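You operate a simulated robot arm through the tools that you are given. There is no shell and no other tool.

The job below is to be done with a simulated robot arm. You get a single attempt, and the scene is never put back.

## Task
Dry piece U6 before the small fan till it turns one shade paler, then stand it on the slab.
Fine: it dries on the yellow square; switch the fan off again. Set down upright: clay piece.
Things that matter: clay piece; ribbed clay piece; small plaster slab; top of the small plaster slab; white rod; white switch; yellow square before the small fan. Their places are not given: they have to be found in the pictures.

It is judged by the outcome, as a careful person would: the job done as asked, and still so three seconds after it is handed in. It fails if anything else is knocked over, pushed out of place, dropped, spilled or broken.

## Robot
A 6-joint arm with a two-finger gripper, fixed in place. Base frame: the origin is on the floor under the middle of its stand, x ahead of it, y to its left, z up; the work surface is at about z = 0.8. Units: m, rad, N and s.
It reaches about 1.206 m from its shoulder. Its first joint turns from -2.897 to 2.897 rad. Payload 2.45 kg.
The TCP is the grasp point between the finger pads, 0.02 m short of the fingertips. In the tool frame z runs along the fingers and y along their closing line. The gripper opens to 0.14 m; its body begins 0.168 m behind the TCP.
Orientation is that of the tool frame in the base frame, as a unit quaternion [x, y, z, w]. With the fingers straight down and closing along the base's y, the tool's x points along the base's -x, its y along +y and its z along -z.

## Interface
- The arm moves only by the tool apply_moves. Its argument "steps" is a list that holds one entry, the list of rows, each a list of 6 numbers: the shift along the base's x, y, z in units of 50 mm (1.0 is 50 mm), then the turn, a rotation vector about the base's x, y, z in units of 5 degrees (1.0 is 5 degrees). In form: [[[dx, dy, dz, ax, ay, az], ...]]. A call has 1 to 20 rows; each row shifts and turns the commanded pose from where the row before left it. "claw" is the finger opening in mm, from 0 to 140, set as the call begins (left out, the last holds). A call with a number of a shift or a turn outside -1 to 1 is refused whole. A row lasts 0.2 s, in which the tool goes at most 0.05 m and 0.15 rad; a call with a longer step from one row to the next is refused whole, and so is a gripper value outside its range. A pose out of reach is approached as far as the arm can. The call stops where the force on the tool passes 90 N (or 10 N more than at its start, if that is more) or the arm is blocked; 0.2 s more then pass. Each finger travels about 0.045 m/s and halts on what it meets, pressing with about 23 N; the grip force reading is that of the motor and also rises with nothing between the fingers. The clock runs only during rows and for 0.2 s after the last one: add rows that do not move to give the fingers time. It gives the time, the measured TCP pose, the force on the tool (base axes), the opening and the grip force at its end, in the units of the frame above (readings bear some noise), with the torque about the TCP (base axes, N m) and any sound that the robot's microphone picked up.
- Cameras (640 x 400 px; columns grow to the right, rows downward): "scene" is fixed at [0.0486, 0.4997, 1.5823]; the picture's right is [0.29, -0.96, 0.00], its down [-0.71, -0.22, -0.67] and it looks along [0.64, 0.20, -0.74] (base axes); focal length 354 px, centre (320, 200). "wrist" rides on the gripper at [0.078, 0.011, -0.209] in the tool frame; the picture's right is [-0.14, 0.99, 0.00], its down [-0.92, -0.13, -0.37] and it looks along [-0.36, -0.05, 0.93] (tool axes); focal length 280 px, centre (320, 200).
- capture(camera): a new picture of that camera. No time passes.
- locate(camera, pixels): for up to 12 pixels [column, row] of the newest picture of that camera ("zoom" is the newest enlarged one), the place [x, y, z] in the base frame of the surface seen there, good to about 0.003 m. No time passes.
- inspect(camera, box): a new picture of the part [left, top, right, bottom] of that camera's present view, enlarged. No time passes.
- sign_off(): hands the job in; it is judged then, once.

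Unless the task says otherwise, let go and move clear before handing in.

The tools are called as name(argument=value, ...) on one line, values as JSON. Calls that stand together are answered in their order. apply_moves: Moves the arm, as the interface text tells. Its arguments: {"type":"object","properties":{"steps":{"type":"array","items":{"type":"array","items":{"type":"array","items":{"type":"number"}}}},"claw":{"type":"number"}},"required":["steps"]} The other tools are called the same way: capture (camera) takes a picture; locate (camera, pixels) gives the place of the surface under pixels of a picture; inspect (camera, box) takes an enlarged picture of a part of a camera's view; sign_off () hands the job in.

At the start:

```text
clock: 0.0
ee_pos: [0.5157, 0.4646, 1.1434]
orientation: [0.0, 1.0, 0.0, 0.001]
contact_force: [-0.8, 0.4, -0.1]
wrist_torque: [0.02, 0.0, -0.02]
gripper_width: 0.1401
grasp_force: 0.1
```

scene: 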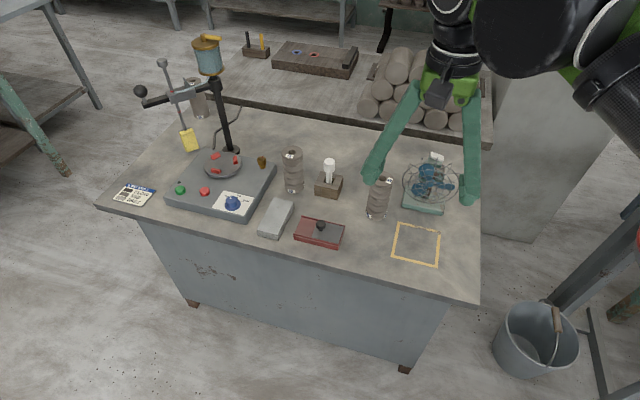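
wrist: 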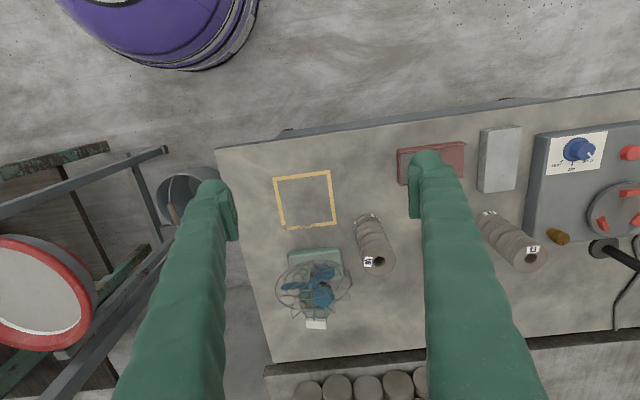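

The scene shows two ribbed clay pieces (around pixels (293,170) and (379,197)), a fan at (430,185), a yellow square at (416,244), and a light grey slab at (276,218). I'll zoom in to read the labels and find the switch and rod.

inspect(camera="scene", box=[260, 130, 420, 230])

inspect(camera="scene", box=[360, 130, 490, 280])

inspect(camera="wrist", box=[240, 120, 400, 340])

inspect(camera="wrist", box=[460, 110, 640, 290])

```text
4.00 times, centred on (340, 180) of scene
```

zoom: 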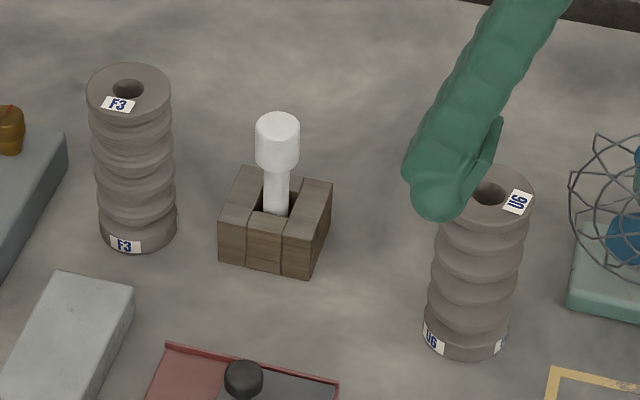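

```text
2.67 times, centred on (425, 205) of scene
```

zoom: 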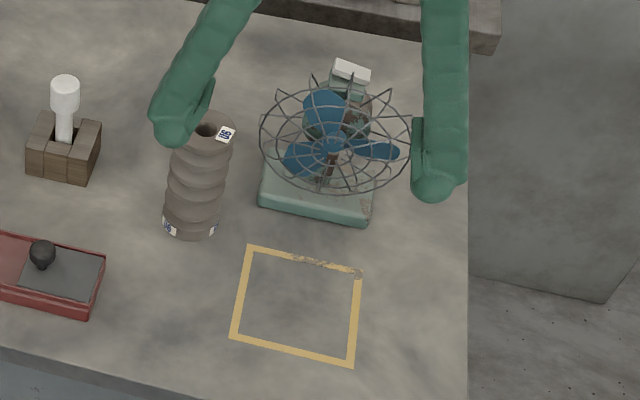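

```text
1.82 times, centred on (320, 230) of wrist
```

zoom: 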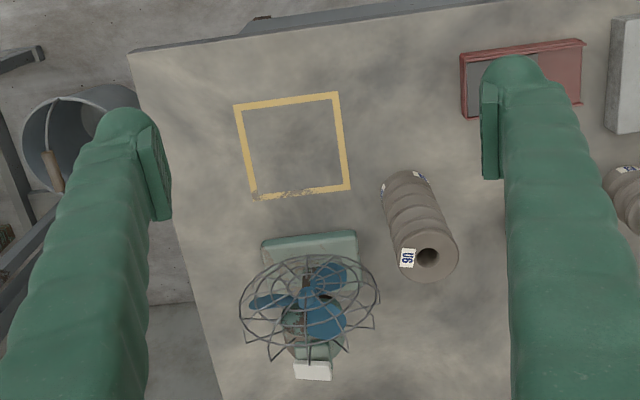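

```text
2.22 times, centred on (550, 200) of wrist
```

zoom: 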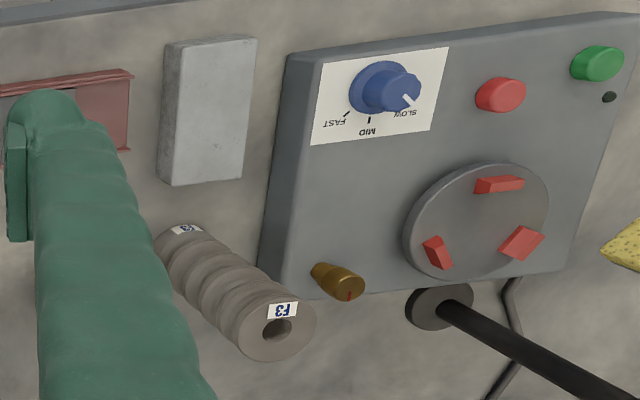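

U6 is the piece beside the fan, at scene (379,197), and F3 is the other. A white rod stands in a wooden block at (328,175) and a white part sits behind the fan at (437,157). I'll locate these points.

capture(camera="scene")

locate(camera="scene", pixels=[[396, 224], [440, 232], [438, 265], [391, 256], [436, 155], [383, 179], [376, 215], [329, 161], [326, 190], [278, 210], [265, 234], [291, 203]])

inspect(camera="scene", box=[395, 140, 475, 220])

inspect(camera="wrist", box=[260, 240, 370, 340])

```text
taken
```

scene: 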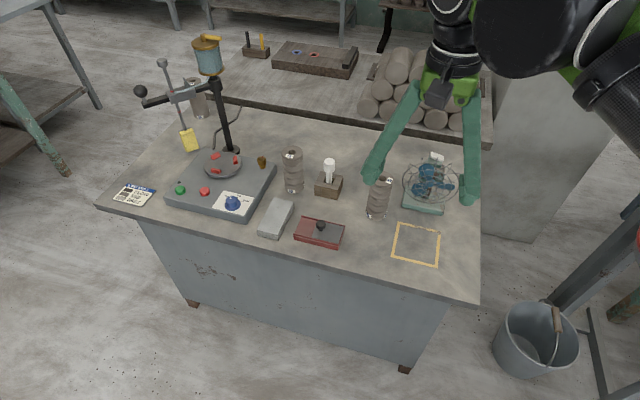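

```text
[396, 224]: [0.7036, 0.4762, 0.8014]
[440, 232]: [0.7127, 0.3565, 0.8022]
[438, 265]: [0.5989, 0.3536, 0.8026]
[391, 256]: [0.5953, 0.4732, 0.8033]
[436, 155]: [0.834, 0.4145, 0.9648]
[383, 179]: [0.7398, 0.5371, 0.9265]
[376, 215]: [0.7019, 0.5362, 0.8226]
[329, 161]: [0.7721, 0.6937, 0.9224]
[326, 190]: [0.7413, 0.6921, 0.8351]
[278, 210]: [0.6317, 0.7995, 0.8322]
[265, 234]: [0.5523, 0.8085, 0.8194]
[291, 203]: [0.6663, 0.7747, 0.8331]
```

```text
5.00 times, centred on (435, 180) of scene
```

zoom: 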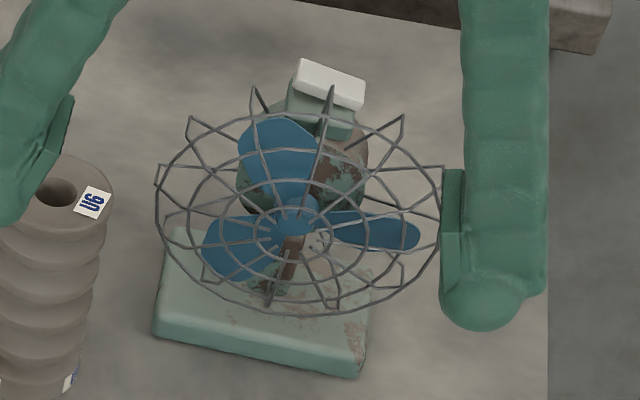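

```text
4.00 times, centred on (315, 290) of wrist
```

zoom: 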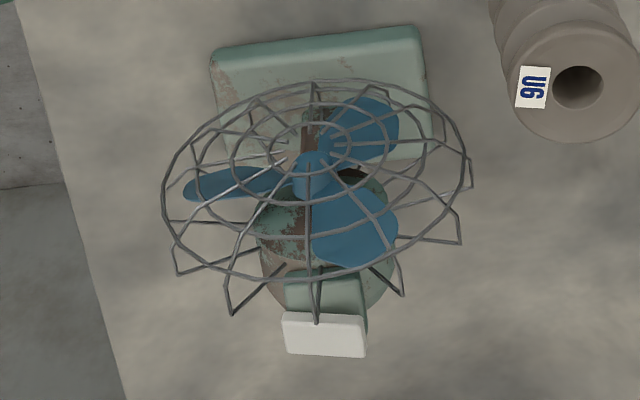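

The yellow square is centred near (0.653, 0.415) and the switch is near (0.834, 0.4145, 0.965). I'll look more closely at the rest of the bench, including the far piece at (196,97), the card at (134,194) and the red box.

inspect(camera="scene", box=[100, 20, 260, 220])

inspect(camera="scene", box=[105, 175, 165, 215])

inspect(camera="scene", box=[250, 180, 360, 260])

inspect(camera="scene", box=[240, 20, 480, 140])

```text
2.00 times, centred on (180, 120) of scene
```

zoom: 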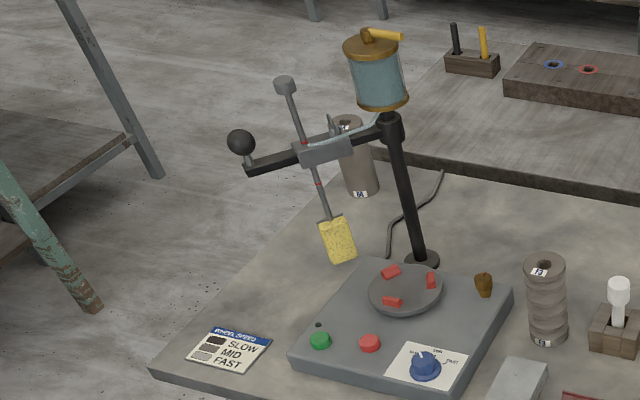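

```text
10.00 times, centred on (135, 195) of scene
```

zoom: 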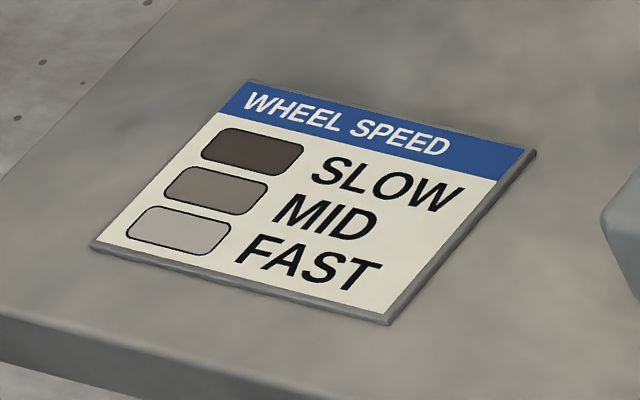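

```text
5.00 times, centred on (305, 220) of scene
```

zoom: 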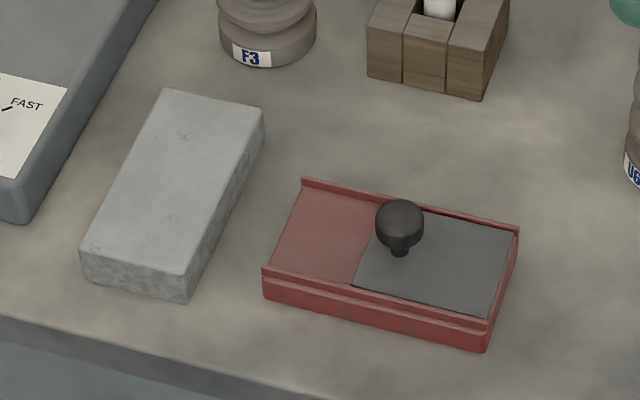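

```text
2.67 times, centred on (360, 80) of scene
```

zoom: 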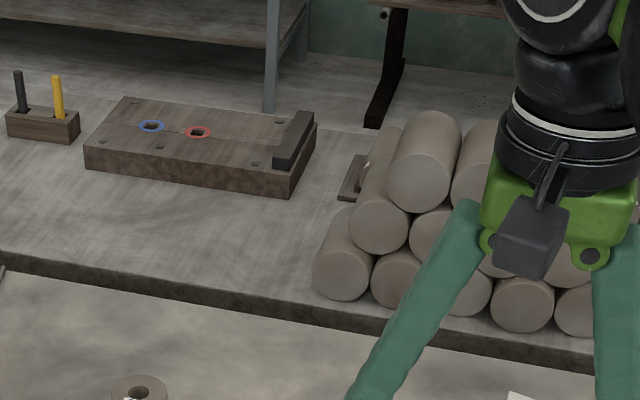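

The shade card shows three shades (dark, mid, pale). I'll measure U6's top, body and base, the slab, the fan, and the rod's surroundings through the wrist camera.

capture(camera="wrist")

locate(camera="wrist", pixels=[[367, 262], [390, 255], [372, 270], [380, 250], [391, 266], [361, 216], [378, 216], [290, 250], [340, 250], [340, 265], [316, 323], [320, 300]])

locate(camera="scene", pixels=[[372, 183], [388, 183], [392, 180], [370, 213], [384, 217], [404, 205], [442, 213], [430, 155], [442, 158], [437, 161], [432, 200], [270, 200]])

```text
taken
```

wrist: 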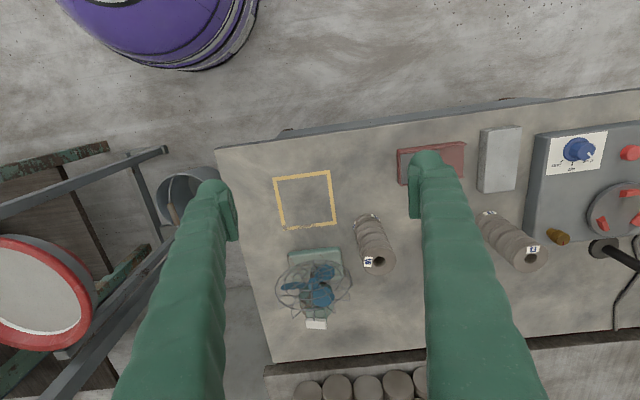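

```text
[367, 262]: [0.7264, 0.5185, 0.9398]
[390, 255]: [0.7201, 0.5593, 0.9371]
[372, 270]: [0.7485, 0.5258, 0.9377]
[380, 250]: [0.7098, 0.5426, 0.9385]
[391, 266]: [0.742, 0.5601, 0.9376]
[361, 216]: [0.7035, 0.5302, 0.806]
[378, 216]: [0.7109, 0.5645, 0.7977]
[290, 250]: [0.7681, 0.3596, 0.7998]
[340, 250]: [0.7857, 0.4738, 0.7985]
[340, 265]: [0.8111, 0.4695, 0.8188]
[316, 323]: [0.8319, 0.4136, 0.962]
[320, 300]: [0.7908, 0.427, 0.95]
```

```text
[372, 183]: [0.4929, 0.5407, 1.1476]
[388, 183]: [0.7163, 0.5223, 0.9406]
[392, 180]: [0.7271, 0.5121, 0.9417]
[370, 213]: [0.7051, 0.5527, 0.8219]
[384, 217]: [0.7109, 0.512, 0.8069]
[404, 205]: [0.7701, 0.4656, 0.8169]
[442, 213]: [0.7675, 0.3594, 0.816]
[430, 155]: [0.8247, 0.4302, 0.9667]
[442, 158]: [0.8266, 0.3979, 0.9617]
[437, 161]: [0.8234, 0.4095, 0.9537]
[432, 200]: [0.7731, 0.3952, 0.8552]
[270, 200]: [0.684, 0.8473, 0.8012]
```

U6 stands at about (0.731, 0.537), from z 0.80 to 0.939 and roughly 50 mm wide. The fan faces -x toward the square, with the switch on top of its rear post. I'll move over the fan at the same height to see the switch up close and check clearances.

apply_moves(steps=[[[0.92, -0.225, 0, 0, 0, 0], [0.92, -0.225, 0, 0, 0, 0], [0.92, -0.225, 0, 0, 0, 0], [0.92, -0.225, 0, 0, 0, 0], [0, 0, 0, 0, 0, 0]]])

capture(camera="wrist")

inspect(camera="wrist", box=[270, 170, 390, 280])

capture(camera="scene")

```text
clock: 1.2
ee_pos: [0.6979, 0.4243, 1.1424]
orientation: [0.0, 1.0, 0.001, 0.001]
contact_force: [-0.3, -0.5, 1.0]
wrist_torque: [0.0, 0.01, 0.04]
gripper_width: 0.1398
grasp_force: 0.1
```

```text
taken
```

wrist: 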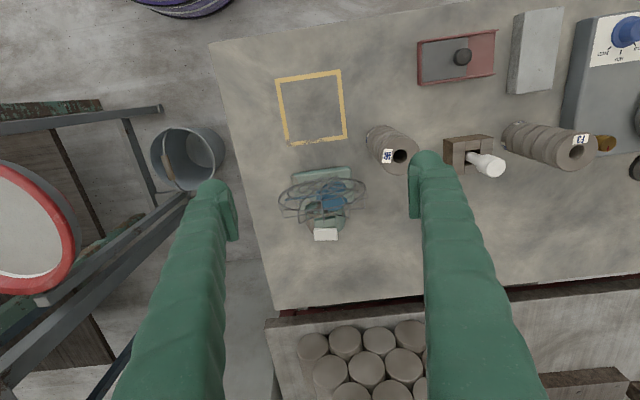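

```text
3.64 times, centred on (330, 225) of wrist
```

zoom: 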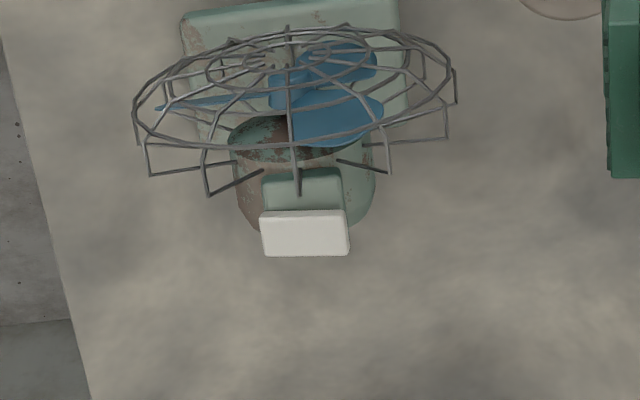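

```text
taken
```

scene: 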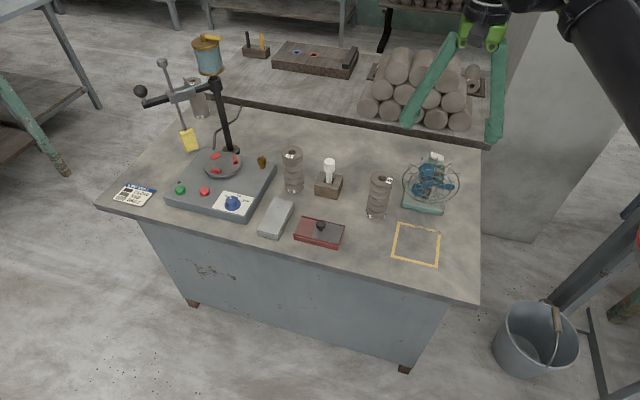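

The white switch is a flat pad at wrist (326,235), clear of the cage's wires. I'll sample its surface to get the tilt, and sample the cage rim as well.

locate(camera="wrist", pixels=[[317, 231], [335, 230], [326, 230], [317, 238], [335, 238], [326, 238], [326, 234], [340, 217], [280, 200], [363, 191], [326, 221], [323, 224]])

inspect(camera="scene", box=[395, 140, 475, 220])

locate(camera="zoom", pixels=[[305, 72], [345, 82], [330, 90], [300, 90], [350, 105], [360, 85], [160, 190], [440, 180], [300, 85], [255, 90], [400, 120], [310, 65]])

```text
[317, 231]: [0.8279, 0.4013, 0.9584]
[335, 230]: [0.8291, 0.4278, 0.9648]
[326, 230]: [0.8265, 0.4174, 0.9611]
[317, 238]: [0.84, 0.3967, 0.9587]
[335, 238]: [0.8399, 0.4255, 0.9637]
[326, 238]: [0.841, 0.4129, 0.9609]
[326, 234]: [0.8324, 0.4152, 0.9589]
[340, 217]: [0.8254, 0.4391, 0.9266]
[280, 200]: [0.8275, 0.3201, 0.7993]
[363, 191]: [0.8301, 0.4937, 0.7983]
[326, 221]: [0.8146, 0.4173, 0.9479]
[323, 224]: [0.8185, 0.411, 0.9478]
```

```text
5.00 times, centred on (435, 180) of scene
```

zoom: 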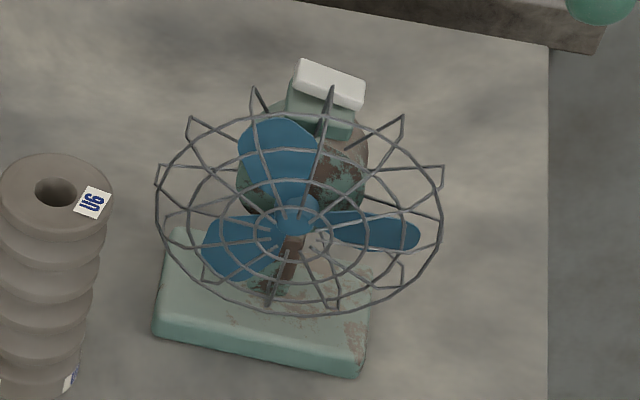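

```text
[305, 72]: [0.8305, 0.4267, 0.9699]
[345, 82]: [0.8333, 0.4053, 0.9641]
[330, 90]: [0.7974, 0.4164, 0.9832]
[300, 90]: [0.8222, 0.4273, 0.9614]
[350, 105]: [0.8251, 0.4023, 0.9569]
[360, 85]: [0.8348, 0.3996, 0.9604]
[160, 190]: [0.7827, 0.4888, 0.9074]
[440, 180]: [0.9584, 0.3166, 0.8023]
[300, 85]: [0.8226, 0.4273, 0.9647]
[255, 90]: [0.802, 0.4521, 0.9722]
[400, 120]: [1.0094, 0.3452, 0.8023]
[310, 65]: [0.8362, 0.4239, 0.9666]
```

The switch is a rocker tilted about x. Its +y end is raised (z≈0.967 at y≈0.427) and its -y end is low (z≈0.959 at y≈0.400). Next I'll measure U6 and the slab precisely in a clear scene view and compare clay shades.

inspect(camera="scene", box=[350, 165, 410, 225])

locate(camera="scene", pixels=[[275, 199], [292, 203], [277, 233], [259, 229], [275, 216], [371, 180], [391, 180], [380, 174], [380, 185], [369, 207], [385, 212], [293, 153]])

inspect(camera="wrist", box=[350, 100, 430, 200])

locate(camera="wrist", pixels=[[399, 148], [407, 158], [390, 166], [385, 160], [398, 167], [370, 133], [566, 160], [480, 165], [450, 80], [290, 190], [365, 195], [326, 180]])

```text
6.67 times, centred on (380, 195) of scene
```

zoom: 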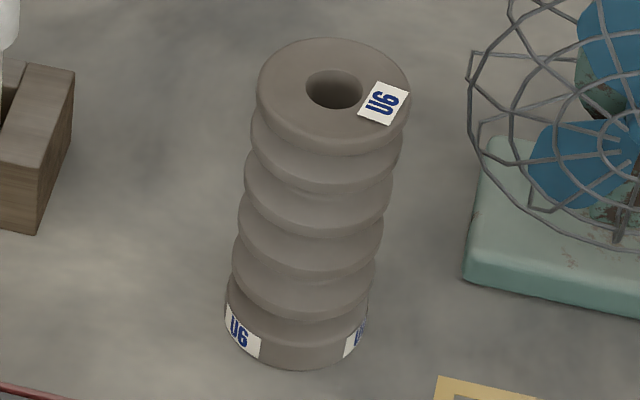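

```text
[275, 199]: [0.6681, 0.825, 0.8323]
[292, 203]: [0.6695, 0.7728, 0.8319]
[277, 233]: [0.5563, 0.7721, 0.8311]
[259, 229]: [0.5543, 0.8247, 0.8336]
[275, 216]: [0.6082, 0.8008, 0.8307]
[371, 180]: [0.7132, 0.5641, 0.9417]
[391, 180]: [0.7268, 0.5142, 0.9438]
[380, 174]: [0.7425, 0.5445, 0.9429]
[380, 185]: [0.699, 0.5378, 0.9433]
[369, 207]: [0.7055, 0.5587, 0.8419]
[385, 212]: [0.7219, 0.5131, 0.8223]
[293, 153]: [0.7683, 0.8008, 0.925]
```

```text
4.00 times, centred on (390, 150) of wrist
```

zoom: 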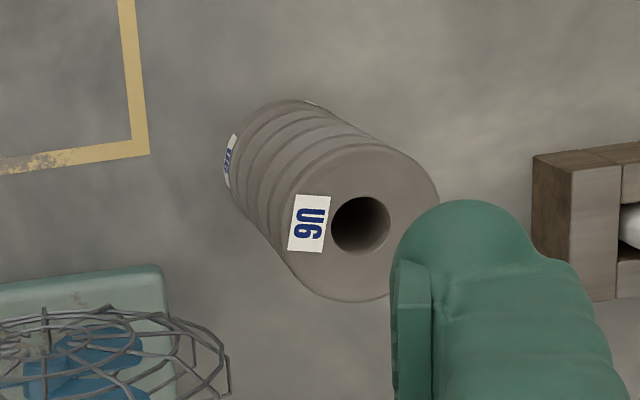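

```text
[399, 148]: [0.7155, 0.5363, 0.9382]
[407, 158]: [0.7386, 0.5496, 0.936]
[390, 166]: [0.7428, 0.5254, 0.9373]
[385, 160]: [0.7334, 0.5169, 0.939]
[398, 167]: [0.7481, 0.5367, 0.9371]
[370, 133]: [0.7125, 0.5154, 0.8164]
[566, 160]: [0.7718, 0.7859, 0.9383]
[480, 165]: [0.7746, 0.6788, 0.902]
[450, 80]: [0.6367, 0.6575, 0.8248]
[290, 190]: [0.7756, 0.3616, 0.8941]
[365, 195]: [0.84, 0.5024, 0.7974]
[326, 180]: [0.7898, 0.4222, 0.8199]
```

U6's axis is at about (0.726, 0.539), 58 mm wide with its top at z≈0.94. The slab's top centre is about (0.612, 0.799, 0.832). I'll hover over U6 and yaw the gripper -30° so the fan-side finger stays clear of the cage, whose edge is at y≈0.489, x≈0.78.

apply_moves(steps=[[[0.095, 0.382, 0, 0, 0, -1], [0.095, 0.382, 0, 0, 0, -1], [0.095, 0.382, 0, 0, 0, -1], [0.095, 0.382, 0, 0, 0, -1], [0.095, 0.382, 0, 0, 0, -1], [0.095, 0.382, 0, 0, 0, -1], [0, 0, 0, 0, 0, 0], [0, 0, 0, 0, 0, 0]]], claw=105)

capture(camera="wrist")

capture(camera="scene")

```text
clock: 3.0
ee_pos: [0.7292, 0.5374, 1.1422]
orientation: [0.26, 0.966, -0.001, 0.0]
contact_force: [0.5, -0.2, 0.7]
wrist_torque: [0.02, 0.04, -0.02]
gripper_width: 0.1049
grasp_force: 0.0
```

```text
taken
```

wrist: 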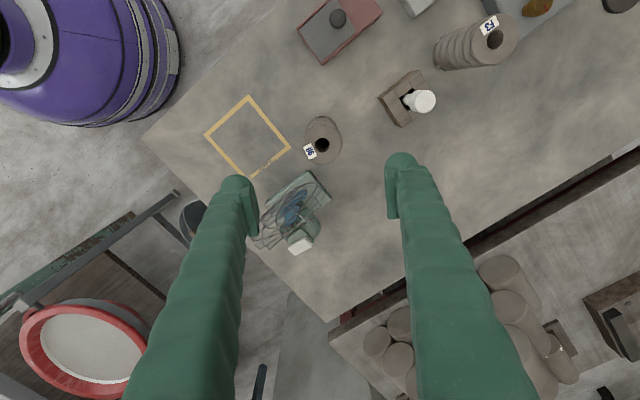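

```text
taken
```

scene: 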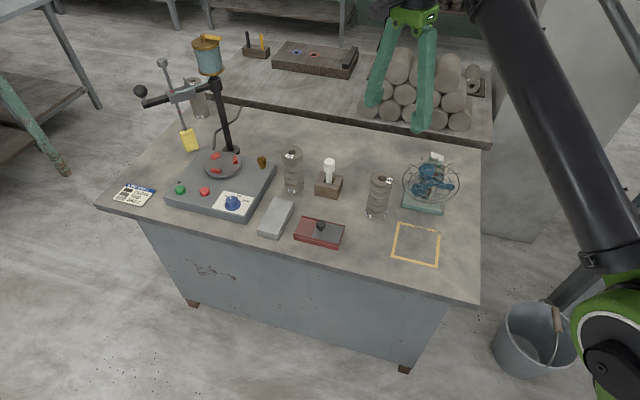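

U6's hole shows at wrist (321,144), where my tool axis should project to about (320,147), so I'm about 4 mm off along the tool's x. I'll correct that and descend until the fingertips are just above the top of U6.

apply_moves(steps=[[[-0.06, 0.04, -0.5, 0, 0, 0], [0, 0, -0.9, 0, 0, 0], [0, 0, -0.9, 0, 0, 0], [0, 0, -0.8, 0, 0, 0], [0, 0, 0, 0, 0, 0]]])

capture(camera="wrist")

inspect(camera="scene", box=[340, 110, 480, 250])

```text
clock: 4.2
ee_pos: [0.7279, 0.5403, 0.9859]
orientation: [0.259, 0.966, -0.001, 0.001]
contact_force: [0.5, -0.4, -0.4]
wrist_torque: [0.02, 0.01, 0.0]
gripper_width: 0.1048
grasp_force: 0.0
```

```text
taken
```

wrist: 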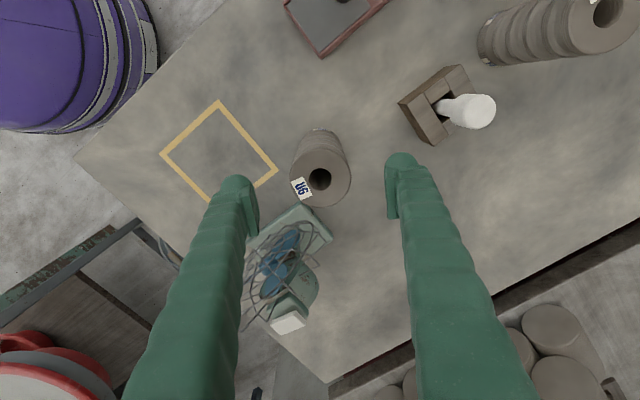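

```text
2.86 times, centred on (410, 180) of scene
```

zoom: 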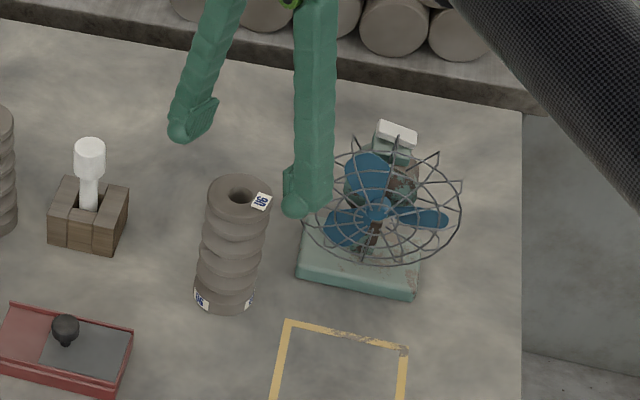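

U6's hole at wrist (320,180) now lines up with the tool axis (expected row 178), and both fingers clear the cage. I'll descend to about z 0.888 and check before closing.

apply_moves(steps=[[[0, 0, -0.7, 0, 0, 0], [0, 0, -0.7, 0, 0, 0], [0, 0, -0.56, 0, 0, 0], [0, 0, 0, 0, 0, 0]]])

capture(camera="wrist")

inspect(camera="scene", box=[340, 130, 460, 250])

```text
clock: 5.2
ee_pos: [0.7287, 0.54, 0.8898]
orientation: [0.259, 0.966, 0.0, 0.001]
contact_force: [-0.3, -0.5, -0.4]
wrist_torque: [0.02, 0.01, -0.04]
gripper_width: 0.1049
grasp_force: 0.0
```

```text
taken
```

wrist: 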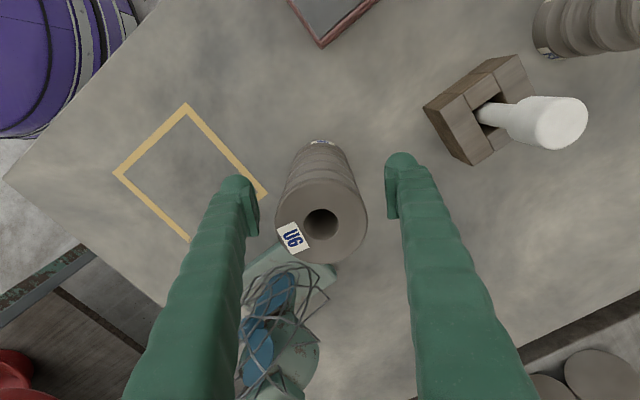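

```text
3.33 times, centred on (400, 190) of scene
```

zoom: 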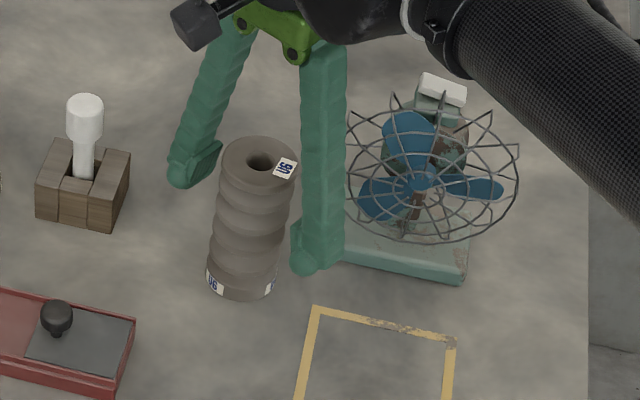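

Both fingers straddle U6 with room on each side and no contact force. Now I'll close on it.

apply_moves(steps=[[[0, 0, 0, 0, 0, 0], [0, 0, 0, 0, 0, 0], [0, 0, 0, 0, 0, 0], [0, 0, 0, 0, 0, 0], [0, 0, 0, 0, 0, 0]]], claw=45)

capture(camera="wrist")

```text
clock: 6.4
ee_pos: [0.7274, 0.5404, 0.89]
orientation: [0.259, 0.966, -0.001, 0.001]
contact_force: [0.5, 1.6, 1.5]
wrist_torque: [-0.04, 0.04, -0.02]
gripper_width: 0.0624
grasp_force: 22.8
```

```text
taken
```

wrist: 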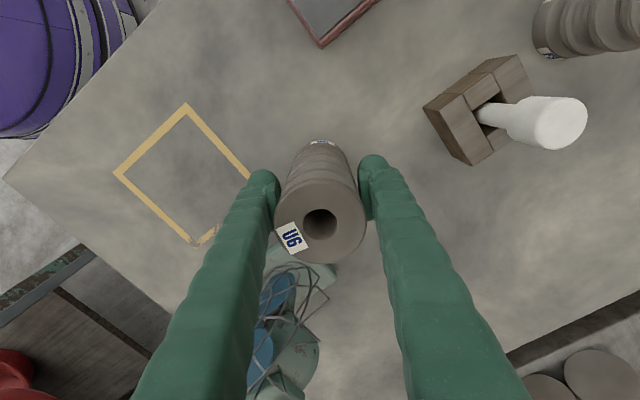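

The grip holds U6 at a width of 62 mm with 22.8 N. I'll lift gently and check that it comes along.

apply_moves(steps=[[[0, 0, 0.2, 0, 0, 0], [0, 0, 0.3, 0, 0, 0], [0, 0, 0.4, 0, 0, 0], [0, 0, 0.4, 0, 0, 0], [0, 0, 0, 0, 0, 0]]])

capture(camera="wrist")

capture(camera="scene")

```text
clock: 7.6
ee_pos: [0.7263, 0.5395, 0.9553]
orientation: [0.259, 0.966, -0.001, 0.001]
contact_force: [0.0, 0.4, -5.0]
wrist_torque: [-0.01, -0.01, 0.02]
gripper_width: 0.0623
grasp_force: 23.0
```

```text
taken
```

wrist: 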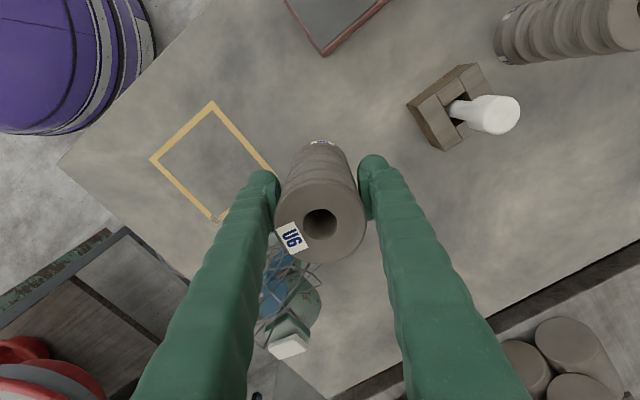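

```text
taken
```

scene: 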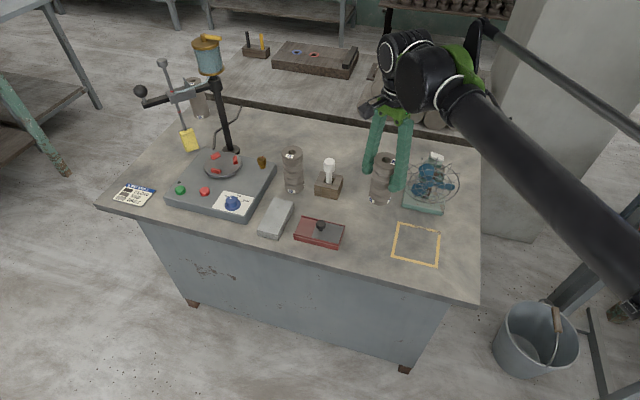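

The tool force is now -5 N (about 0.5 kg) and U6 is hanging upright in the grip. I'll carry it first in -x away from the fan, then in -y over the yellow square's centre (0.653, 0.415).

apply_moves(steps=[[[-0.5, 0, 0, 0, 0, 0], [-0.5, -0.2, 0, 0, 0, 0], [-0.3, -0.5, 0, 0, 0, 0], [-0.166, -0.6, 0, 0, 0, 0], [0, -0.6, 0, 0, 0, 0], [0, -0.4, 0, 0, 0, 0], [0, -0.19, 0, 0, 0, 0], [0, 0, 0, 0, 0, 0], [0, 0, 0, 0, 0, 0]]])

capture(camera="wrist")

capture(camera="scene")

```text
clock: 9.6
ee_pos: [0.6518, 0.4133, 0.9563]
orientation: [0.259, 0.966, 0.0, 0.001]
contact_force: [-0.4, -0.6, -5.8]
wrist_torque: [-0.03, 0.01, -0.05]
gripper_width: 0.0626
grasp_force: 22.8
```

```text
taken
```

wrist: 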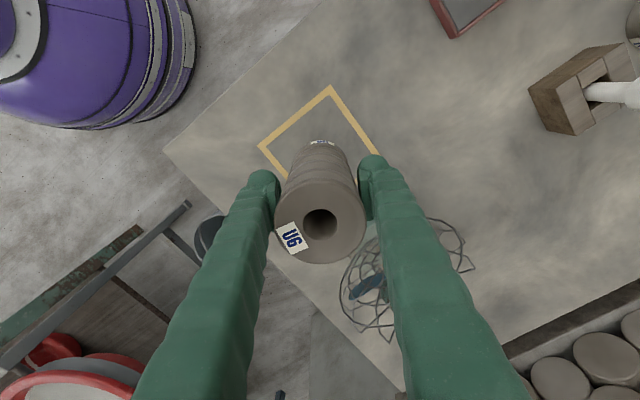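

```text
taken
```

scene: 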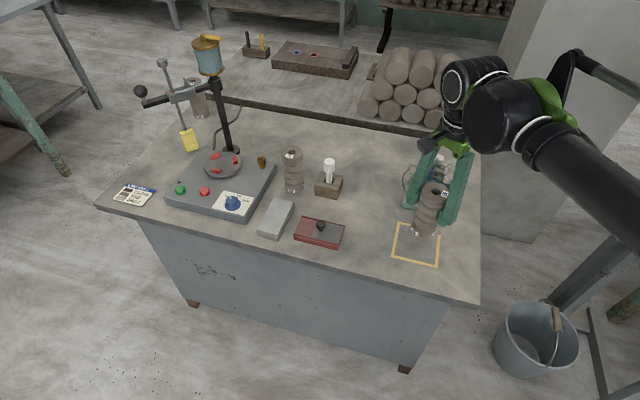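

U6 hangs over the yellow square, with its bottom at scene (424,235) and about 66 mm of height left. I'll lower it to just above the surface, then creep down until contact.

apply_moves(steps=[[[0, 0, -0.5, 0, 0, 0], [0, 0, -0.45, 0, 0, 0], [0, 0, -0.25, 0, 0, 0], [0, 0, -0.06, 0, 0, 0], [0, 0, 0, 0, 0, 0]]])

inspect(camera="scene", box=[370, 170, 480, 280])

```text
clock: 10.8
ee_pos: [0.6507, 0.4127, 0.892]
orientation: [0.259, 0.966, 0.0, 0.001]
contact_force: [0.5, 0.4, -5.7]
wrist_torque: [0.03, 0.02, 0.01]
gripper_width: 0.0627
grasp_force: 22.6
```

```text
3.64 times, centred on (425, 225) of scene
```

zoom: 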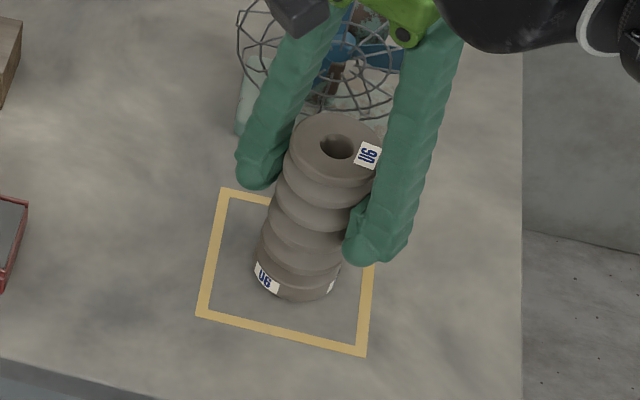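

U6's base is centred in the square and still hanging (-5.7 N). I'll creep down in 1 mm steps.

apply_moves(steps=[[[0, 0, -0.02, 0, 0, 0], [0, 0, -0.02, 0, 0, 0], [0, 0, 0, 0, 0, 0]]])

```text
clock: 11.6
ee_pos: [0.6529, 0.4123, 0.8908]
orientation: [0.258, 0.966, 0.0, 0.002]
contact_force: [0.1, 0.6, -5.8]
wrist_torque: [-0.04, 0.05, 0.01]
gripper_width: 0.0624
grasp_force: 23.2
```

Still hanging at -5.8 N, so I'll creep down a little more.

apply_moves(steps=[[[0, 0, -0.02, 0, 0, 0], [0, 0, 0, 0, 0, 0]]])

```text
clock: 12.2
ee_pos: [0.6529, 0.4137, 0.8899]
orientation: [0.259, 0.966, 0.001, 0.001]
contact_force: [9.3, 4.1, 24.4]
wrist_torque: [-0.09, -0.13, -0.05]
gripper_width: 0.0627
grasp_force: 23.0
```

It has touched down, with force z now +24 N. I'll ease up slightly to unload it, then open the fingers.

apply_moves(steps=[[[0, 0, 0.012, 0, 0, 0], [0, 0, 0, 0, 0, 0]]])

apply_moves(steps=[[[0, 0, 0, 0, 0, 0], [0, 0, 0, 0, 0, 0], [0, 0, 0, 0, 0, 0], [0, 0, 0, 0, 0, 0]]], claw=105)

inspect(camera="scene", box=[370, 170, 480, 280])

capture(camera="wrist")

```text
clock: 12.8
ee_pos: [0.6513, 0.4117, 0.8899]
orientation: [0.259, 0.966, 0.0, 0.002]
contact_force: [7.9, 4.4, 18.9]
wrist_torque: [0.02, -0.18, -0.02]
gripper_width: 0.063
grasp_force: 22.7
```

```text
clock: 13.8
ee_pos: [0.6517, 0.4126, 0.8893]
orientation: [0.259, 0.966, 0.0, 0.001]
contact_force: [0.2, -0.3, -0.4]
wrist_torque: [0.01, -0.03, 0.01]
gripper_width: 0.1049
grasp_force: 0.1
```

```text
3.64 times, centred on (425, 225) of scene
```

zoom: 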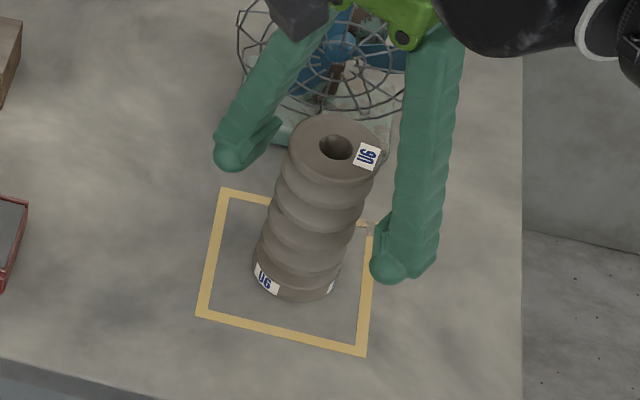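

```text
taken
```

wrist: 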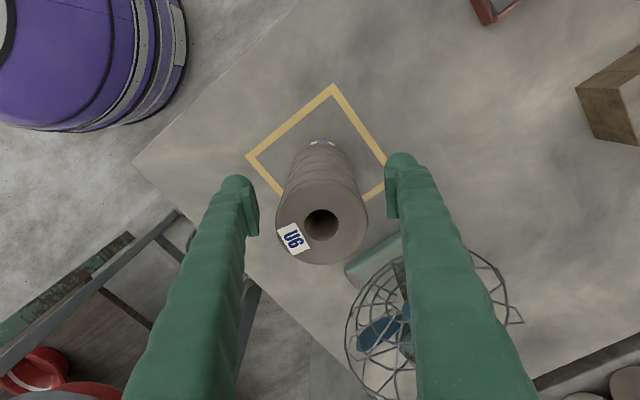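

U6 stands upright inside the yellow square. I'll rise clear, then close the fingers and move to above the switch with the yaw back at zero.

apply_moves(steps=[[[0, 0, 0.5, 0, 0, 0], [0, 0, 0.95, 0, 0, 0], [0, 0, 0.95, 0, 0, 0], [0, 0, 0.95, 0, 0, 0], [0, 0, 0.95, 0, 0, 0], [0, 0, 0.7, 0, 0, 0], [0, 0, 0, 0, 0, 0]]])

apply_moves(steps=[[[0.6, 0.08, 0, 0, 0, 1], [0.6, 0.08, 0, 0, 0, 1], [0.6, 0.08, 0, 0, 0, 1], [0.6, 0.08, 0, 0, 0, 1], [0.6, 0.08, 0, 0, 0, 1], [0.6, 0.08, 0, 0, 0, 1], [0, 0, 0, 0, 0, 0], [0, 0, 0, 0, 0, 0]]], claw=0)

capture(camera="wrist")

capture(camera="scene")

```text
clock: 15.4
ee_pos: [0.6568, 0.4154, 1.1398]
orientation: [0.259, 0.966, 0.0, 0.0]
contact_force: [0.4, -0.3, 0.2]
wrist_torque: [0.0, -0.03, 0.03]
gripper_width: 0.105
grasp_force: 0.0
```

```text
clock: 17.2
ee_pos: [0.8322, 0.435, 1.1396]
orientation: [0.0, 1.0, 0.0, 0.001]
contact_force: [0.1, -0.3, 0.8]
wrist_torque: [-0.03, 0.01, 0.02]
gripper_width: 0.0002
grasp_force: 23.0
```

```text
taken
```

wrist: 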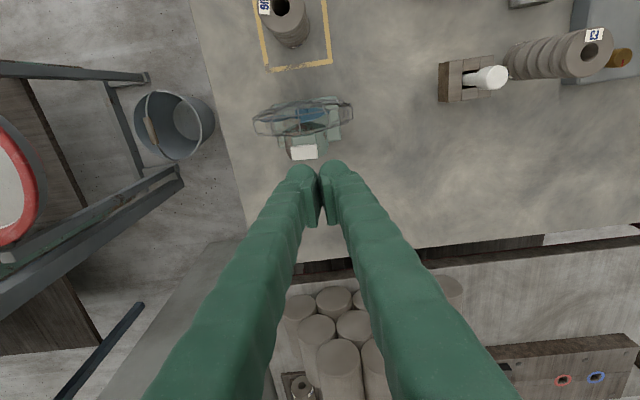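

```text
taken
```

scene: 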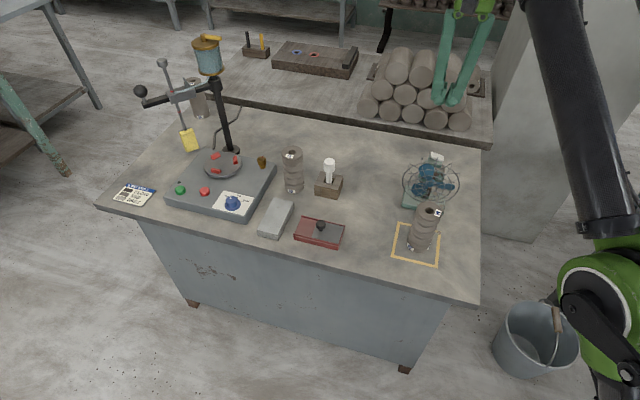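

Fingers are closed, with tips about ±13 mm from the centre line. The switch sits at wrist (304,152). I'll zoom in to fix its ends and check the cage wires near it before going down.

inspect(camera="wrist", box=[250, 90, 360, 180])

locate(camera="wrist", pixels=[[292, 153], [296, 153], [304, 153], [312, 153], [315, 151], [296, 157], [312, 156], [304, 148], [304, 158], [345, 118], [300, 130], [262, 128]])

```text
4.44 times, centred on (305, 135) of wrist
```

zoom: 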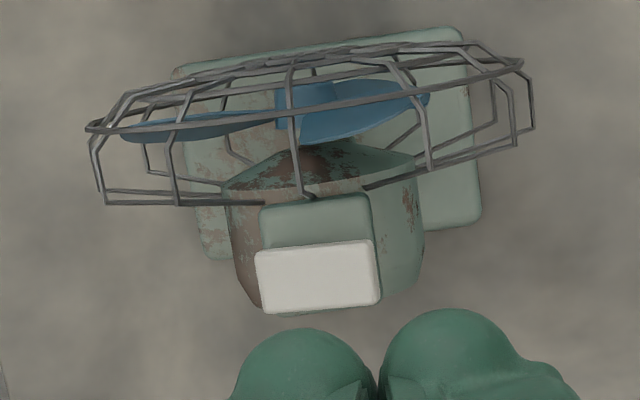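

```text
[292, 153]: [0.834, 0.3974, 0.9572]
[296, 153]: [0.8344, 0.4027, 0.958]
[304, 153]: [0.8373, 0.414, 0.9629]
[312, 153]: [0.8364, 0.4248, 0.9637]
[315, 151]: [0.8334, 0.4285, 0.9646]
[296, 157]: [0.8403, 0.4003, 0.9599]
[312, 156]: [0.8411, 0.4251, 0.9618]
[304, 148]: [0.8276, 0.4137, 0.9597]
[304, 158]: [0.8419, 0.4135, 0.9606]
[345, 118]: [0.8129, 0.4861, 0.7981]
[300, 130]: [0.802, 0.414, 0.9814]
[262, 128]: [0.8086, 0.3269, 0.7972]
```

The rocker spans y≈0.394–0.433 at x≈0.825–0.845, and its +y end is the raised one. I'll place the -y fingertip over that end (TCP y≈0.440, x≈0.838) and descend to just above it.

apply_moves(steps=[[[0.11, 0.1, -0.5, 0, 0, 0], [0, 0, -0.8, 0, 0, 0], [0, 0, -0.8, 0, 0, 0], [0, 0, -0.7, 0, 0, 0], [0, 0, 0, 0, 0, 0], [0, 0, 0, 0, 0, 0]]])

capture(camera="wrist")

inspect(camera="scene", box=[390, 120, 480, 270])

```text
clock: 18.6
ee_pos: [0.835, 0.4408, 0.9986]
orientation: [0.0, 1.0, 0.0, 0.001]
contact_force: [0.8, -0.4, 0.1]
wrist_torque: [-0.02, -0.02, 0.03]
gripper_width: 0.0001
grasp_force: 22.9
```

```text
taken
```

wrist: 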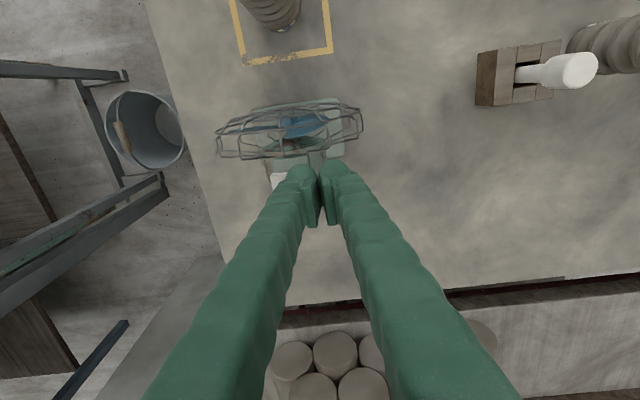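

```text
2.67 times, centred on (435, 195) of scene
```

zoom: 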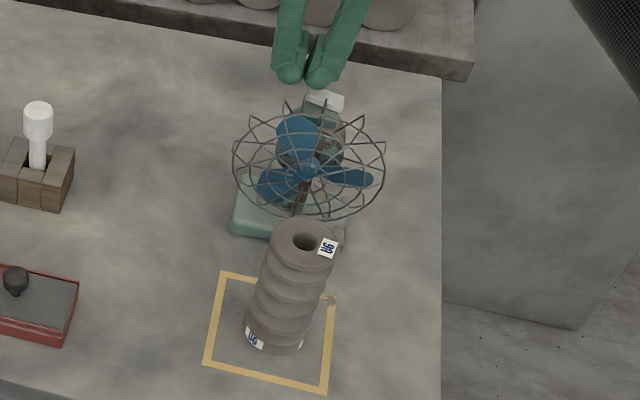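

The -y fingertip is just above the raised right end of the rocker, with a tip z of about 0.979. I'll creep down toward contact.

apply_moves(steps=[[[0, 0, -0.1, 0, 0, 0], [0, 0, -0.1, 0, 0, 0], [0, 0, 0, 0, 0, 0]]])

inspect(camera="scene", box=[400, 120, 470, 200])

```text
clock: 19.4
ee_pos: [0.8365, 0.442, 0.9885]
orientation: [0.0, 1.0, 0.0, 0.001]
contact_force: [0.5, 0.0, -1.6]
wrist_torque: [0.01, 0.0, 0.01]
gripper_width: 0.0001
grasp_force: 22.8
```

```text
5.00 times, centred on (435, 160) of scene
```

zoom: 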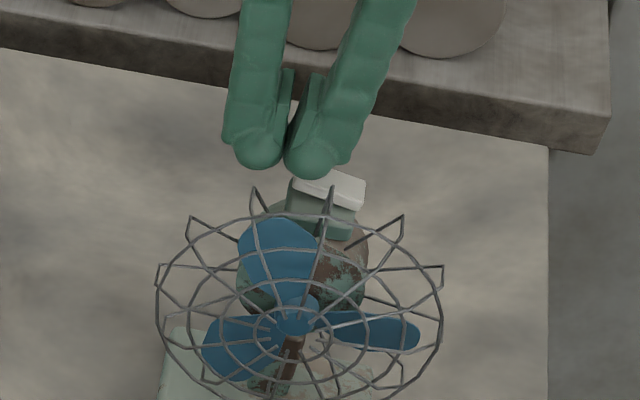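

The tip is practically touching the raised end and no real force has built up yet. I'll press down in 2 mm steps.

apply_moves(steps=[[[0, 0, -0.04, 0, 0, 0], [0, 0, -0.04, 0, 0, 0]]])

inspect(camera="scene", box=[400, 120, 470, 200])

```text
clock: 20.0
ee_pos: [0.8377, 0.4412, 0.9857]
orientation: [0.0, 1.0, 0.001, 0.001]
contact_force: [0.6, -0.3, 0.7]
wrist_torque: [-0.05, 0.01, -0.02]
gripper_width: 0.0
grasp_force: 22.4
```

```text
5.00 times, centred on (435, 160) of scene
```

zoom: 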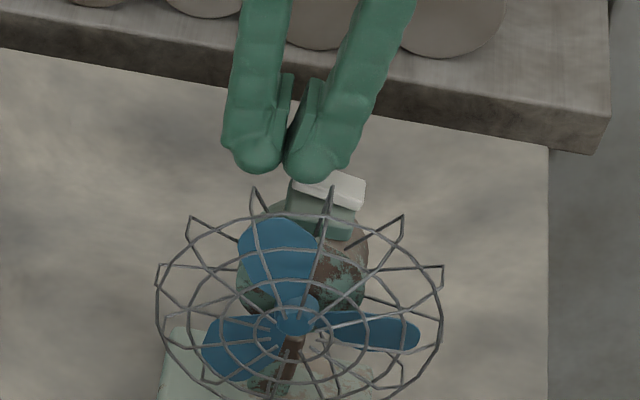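

No resistance yet, so I'll continue down.

apply_moves(steps=[[[0, 0, -0.04, 0, 0, 0], [0, 0, 0, 0, 0, 0]]])

inspect(camera="scene", box=[400, 120, 470, 200])

```text
clock: 20.6
ee_pos: [0.837, 0.4415, 0.9832]
orientation: [0.001, 1.0, 0.0, 0.001]
contact_force: [0.2, 0.9, 1.5]
wrist_torque: [0.01, 0.0, 0.02]
gripper_width: 0.0002
grasp_force: 23.2
```

```text
5.00 times, centred on (435, 160) of scene
```

zoom: 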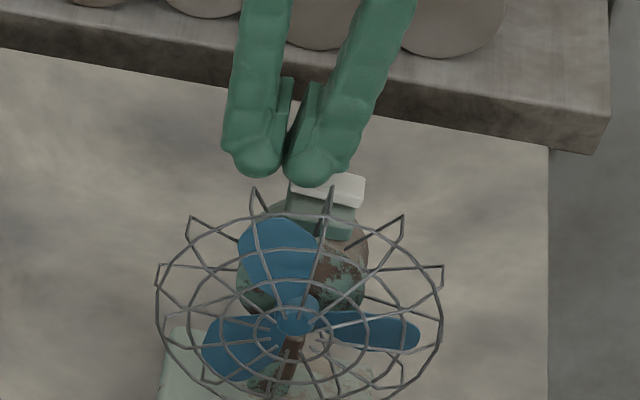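

There's a slight 1.5 N of resistance and the rocker seems to be starting to tip. I'll continue in small steps.

apply_moves(steps=[[[0, 0, -0.04, 0, 0, 0], [0, 0, 0, 0, 0, 0]]])

inspect(camera="scene", box=[400, 120, 470, 200])

```text
clock: 21.2
ee_pos: [0.8376, 0.4398, 0.9806]
orientation: [0.0, 1.0, 0.0, 0.001]
contact_force: [-0.1, 0.2, -1.1]
wrist_torque: [0.03, -0.01, -0.01]
gripper_width: 0.0
grasp_force: 22.7
```

```text
5.00 times, centred on (435, 160) of scene
```

zoom: 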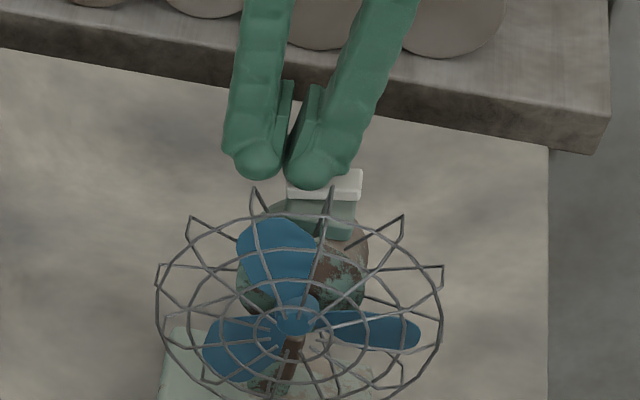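

The rocker is visibly leveling out in the zoom around (325,185). I'll press further.

apply_moves(steps=[[[0, 0, -0.04, 0, 0, 0], [0, 0, 0, 0, 0, 0]]])

inspect(camera="scene", box=[400, 120, 470, 200])

```text
clock: 21.8
ee_pos: [0.8387, 0.4402, 0.9785]
orientation: [0.0, 1.0, 0.0, 0.002]
contact_force: [0.4, -0.2, 0.3]
wrist_torque: [0.0, -0.01, 0.01]
gripper_width: 0.0002
grasp_force: 22.6
```

```text
5.00 times, centred on (435, 160) of scene
```

zoom: 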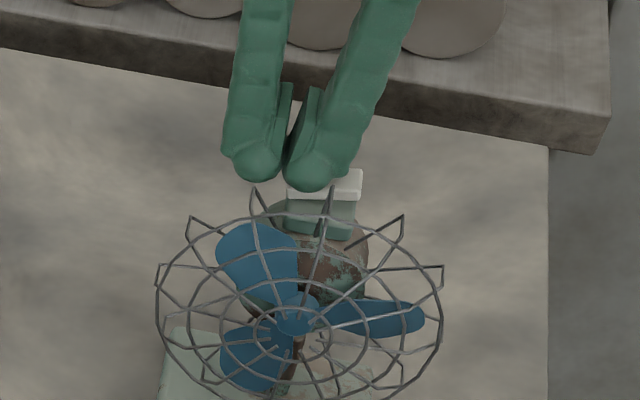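

The blades have moved, so the fan is on. I'll back off upward, check U6's shade, and get ready over the other (-y) end of the rocker.

apply_moves(steps=[[[0, 0, 0.5, 0, 0, 0], [0, -0.53, 0, 0, 0, 0], [0, -0.53, 0, 0, 0, 0]]])

inspect(camera="scene", box=[390, 120, 480, 270])

inspect(camera="scene", box=[400, 120, 470, 200])

```text
clock: 22.6
ee_pos: [0.8377, 0.3898, 1.0065]
orientation: [0.0, 1.0, 0.0, 0.0]
contact_force: [-0.5, -0.2, 0.6]
wrist_torque: [-0.03, 0.0, -0.01]
gripper_width: 0.0
grasp_force: 23.0
```

```text
2.67 times, centred on (435, 195) of scene
```

zoom: 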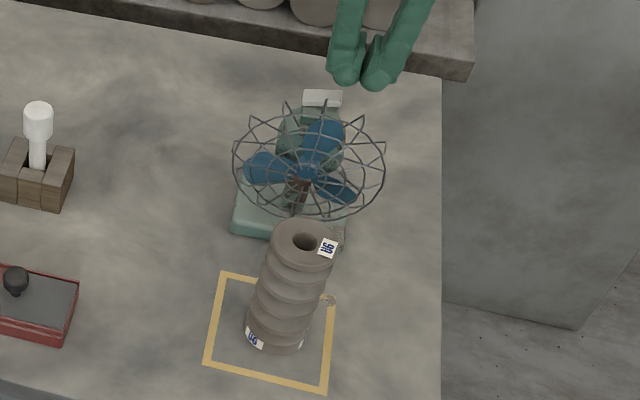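

```text
5.00 times, centred on (435, 160) of scene
```

zoom: 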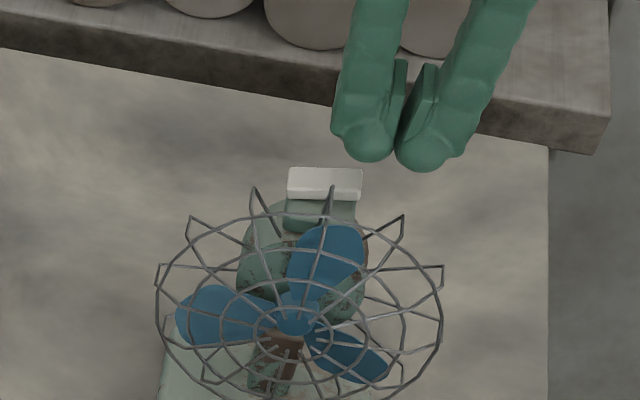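

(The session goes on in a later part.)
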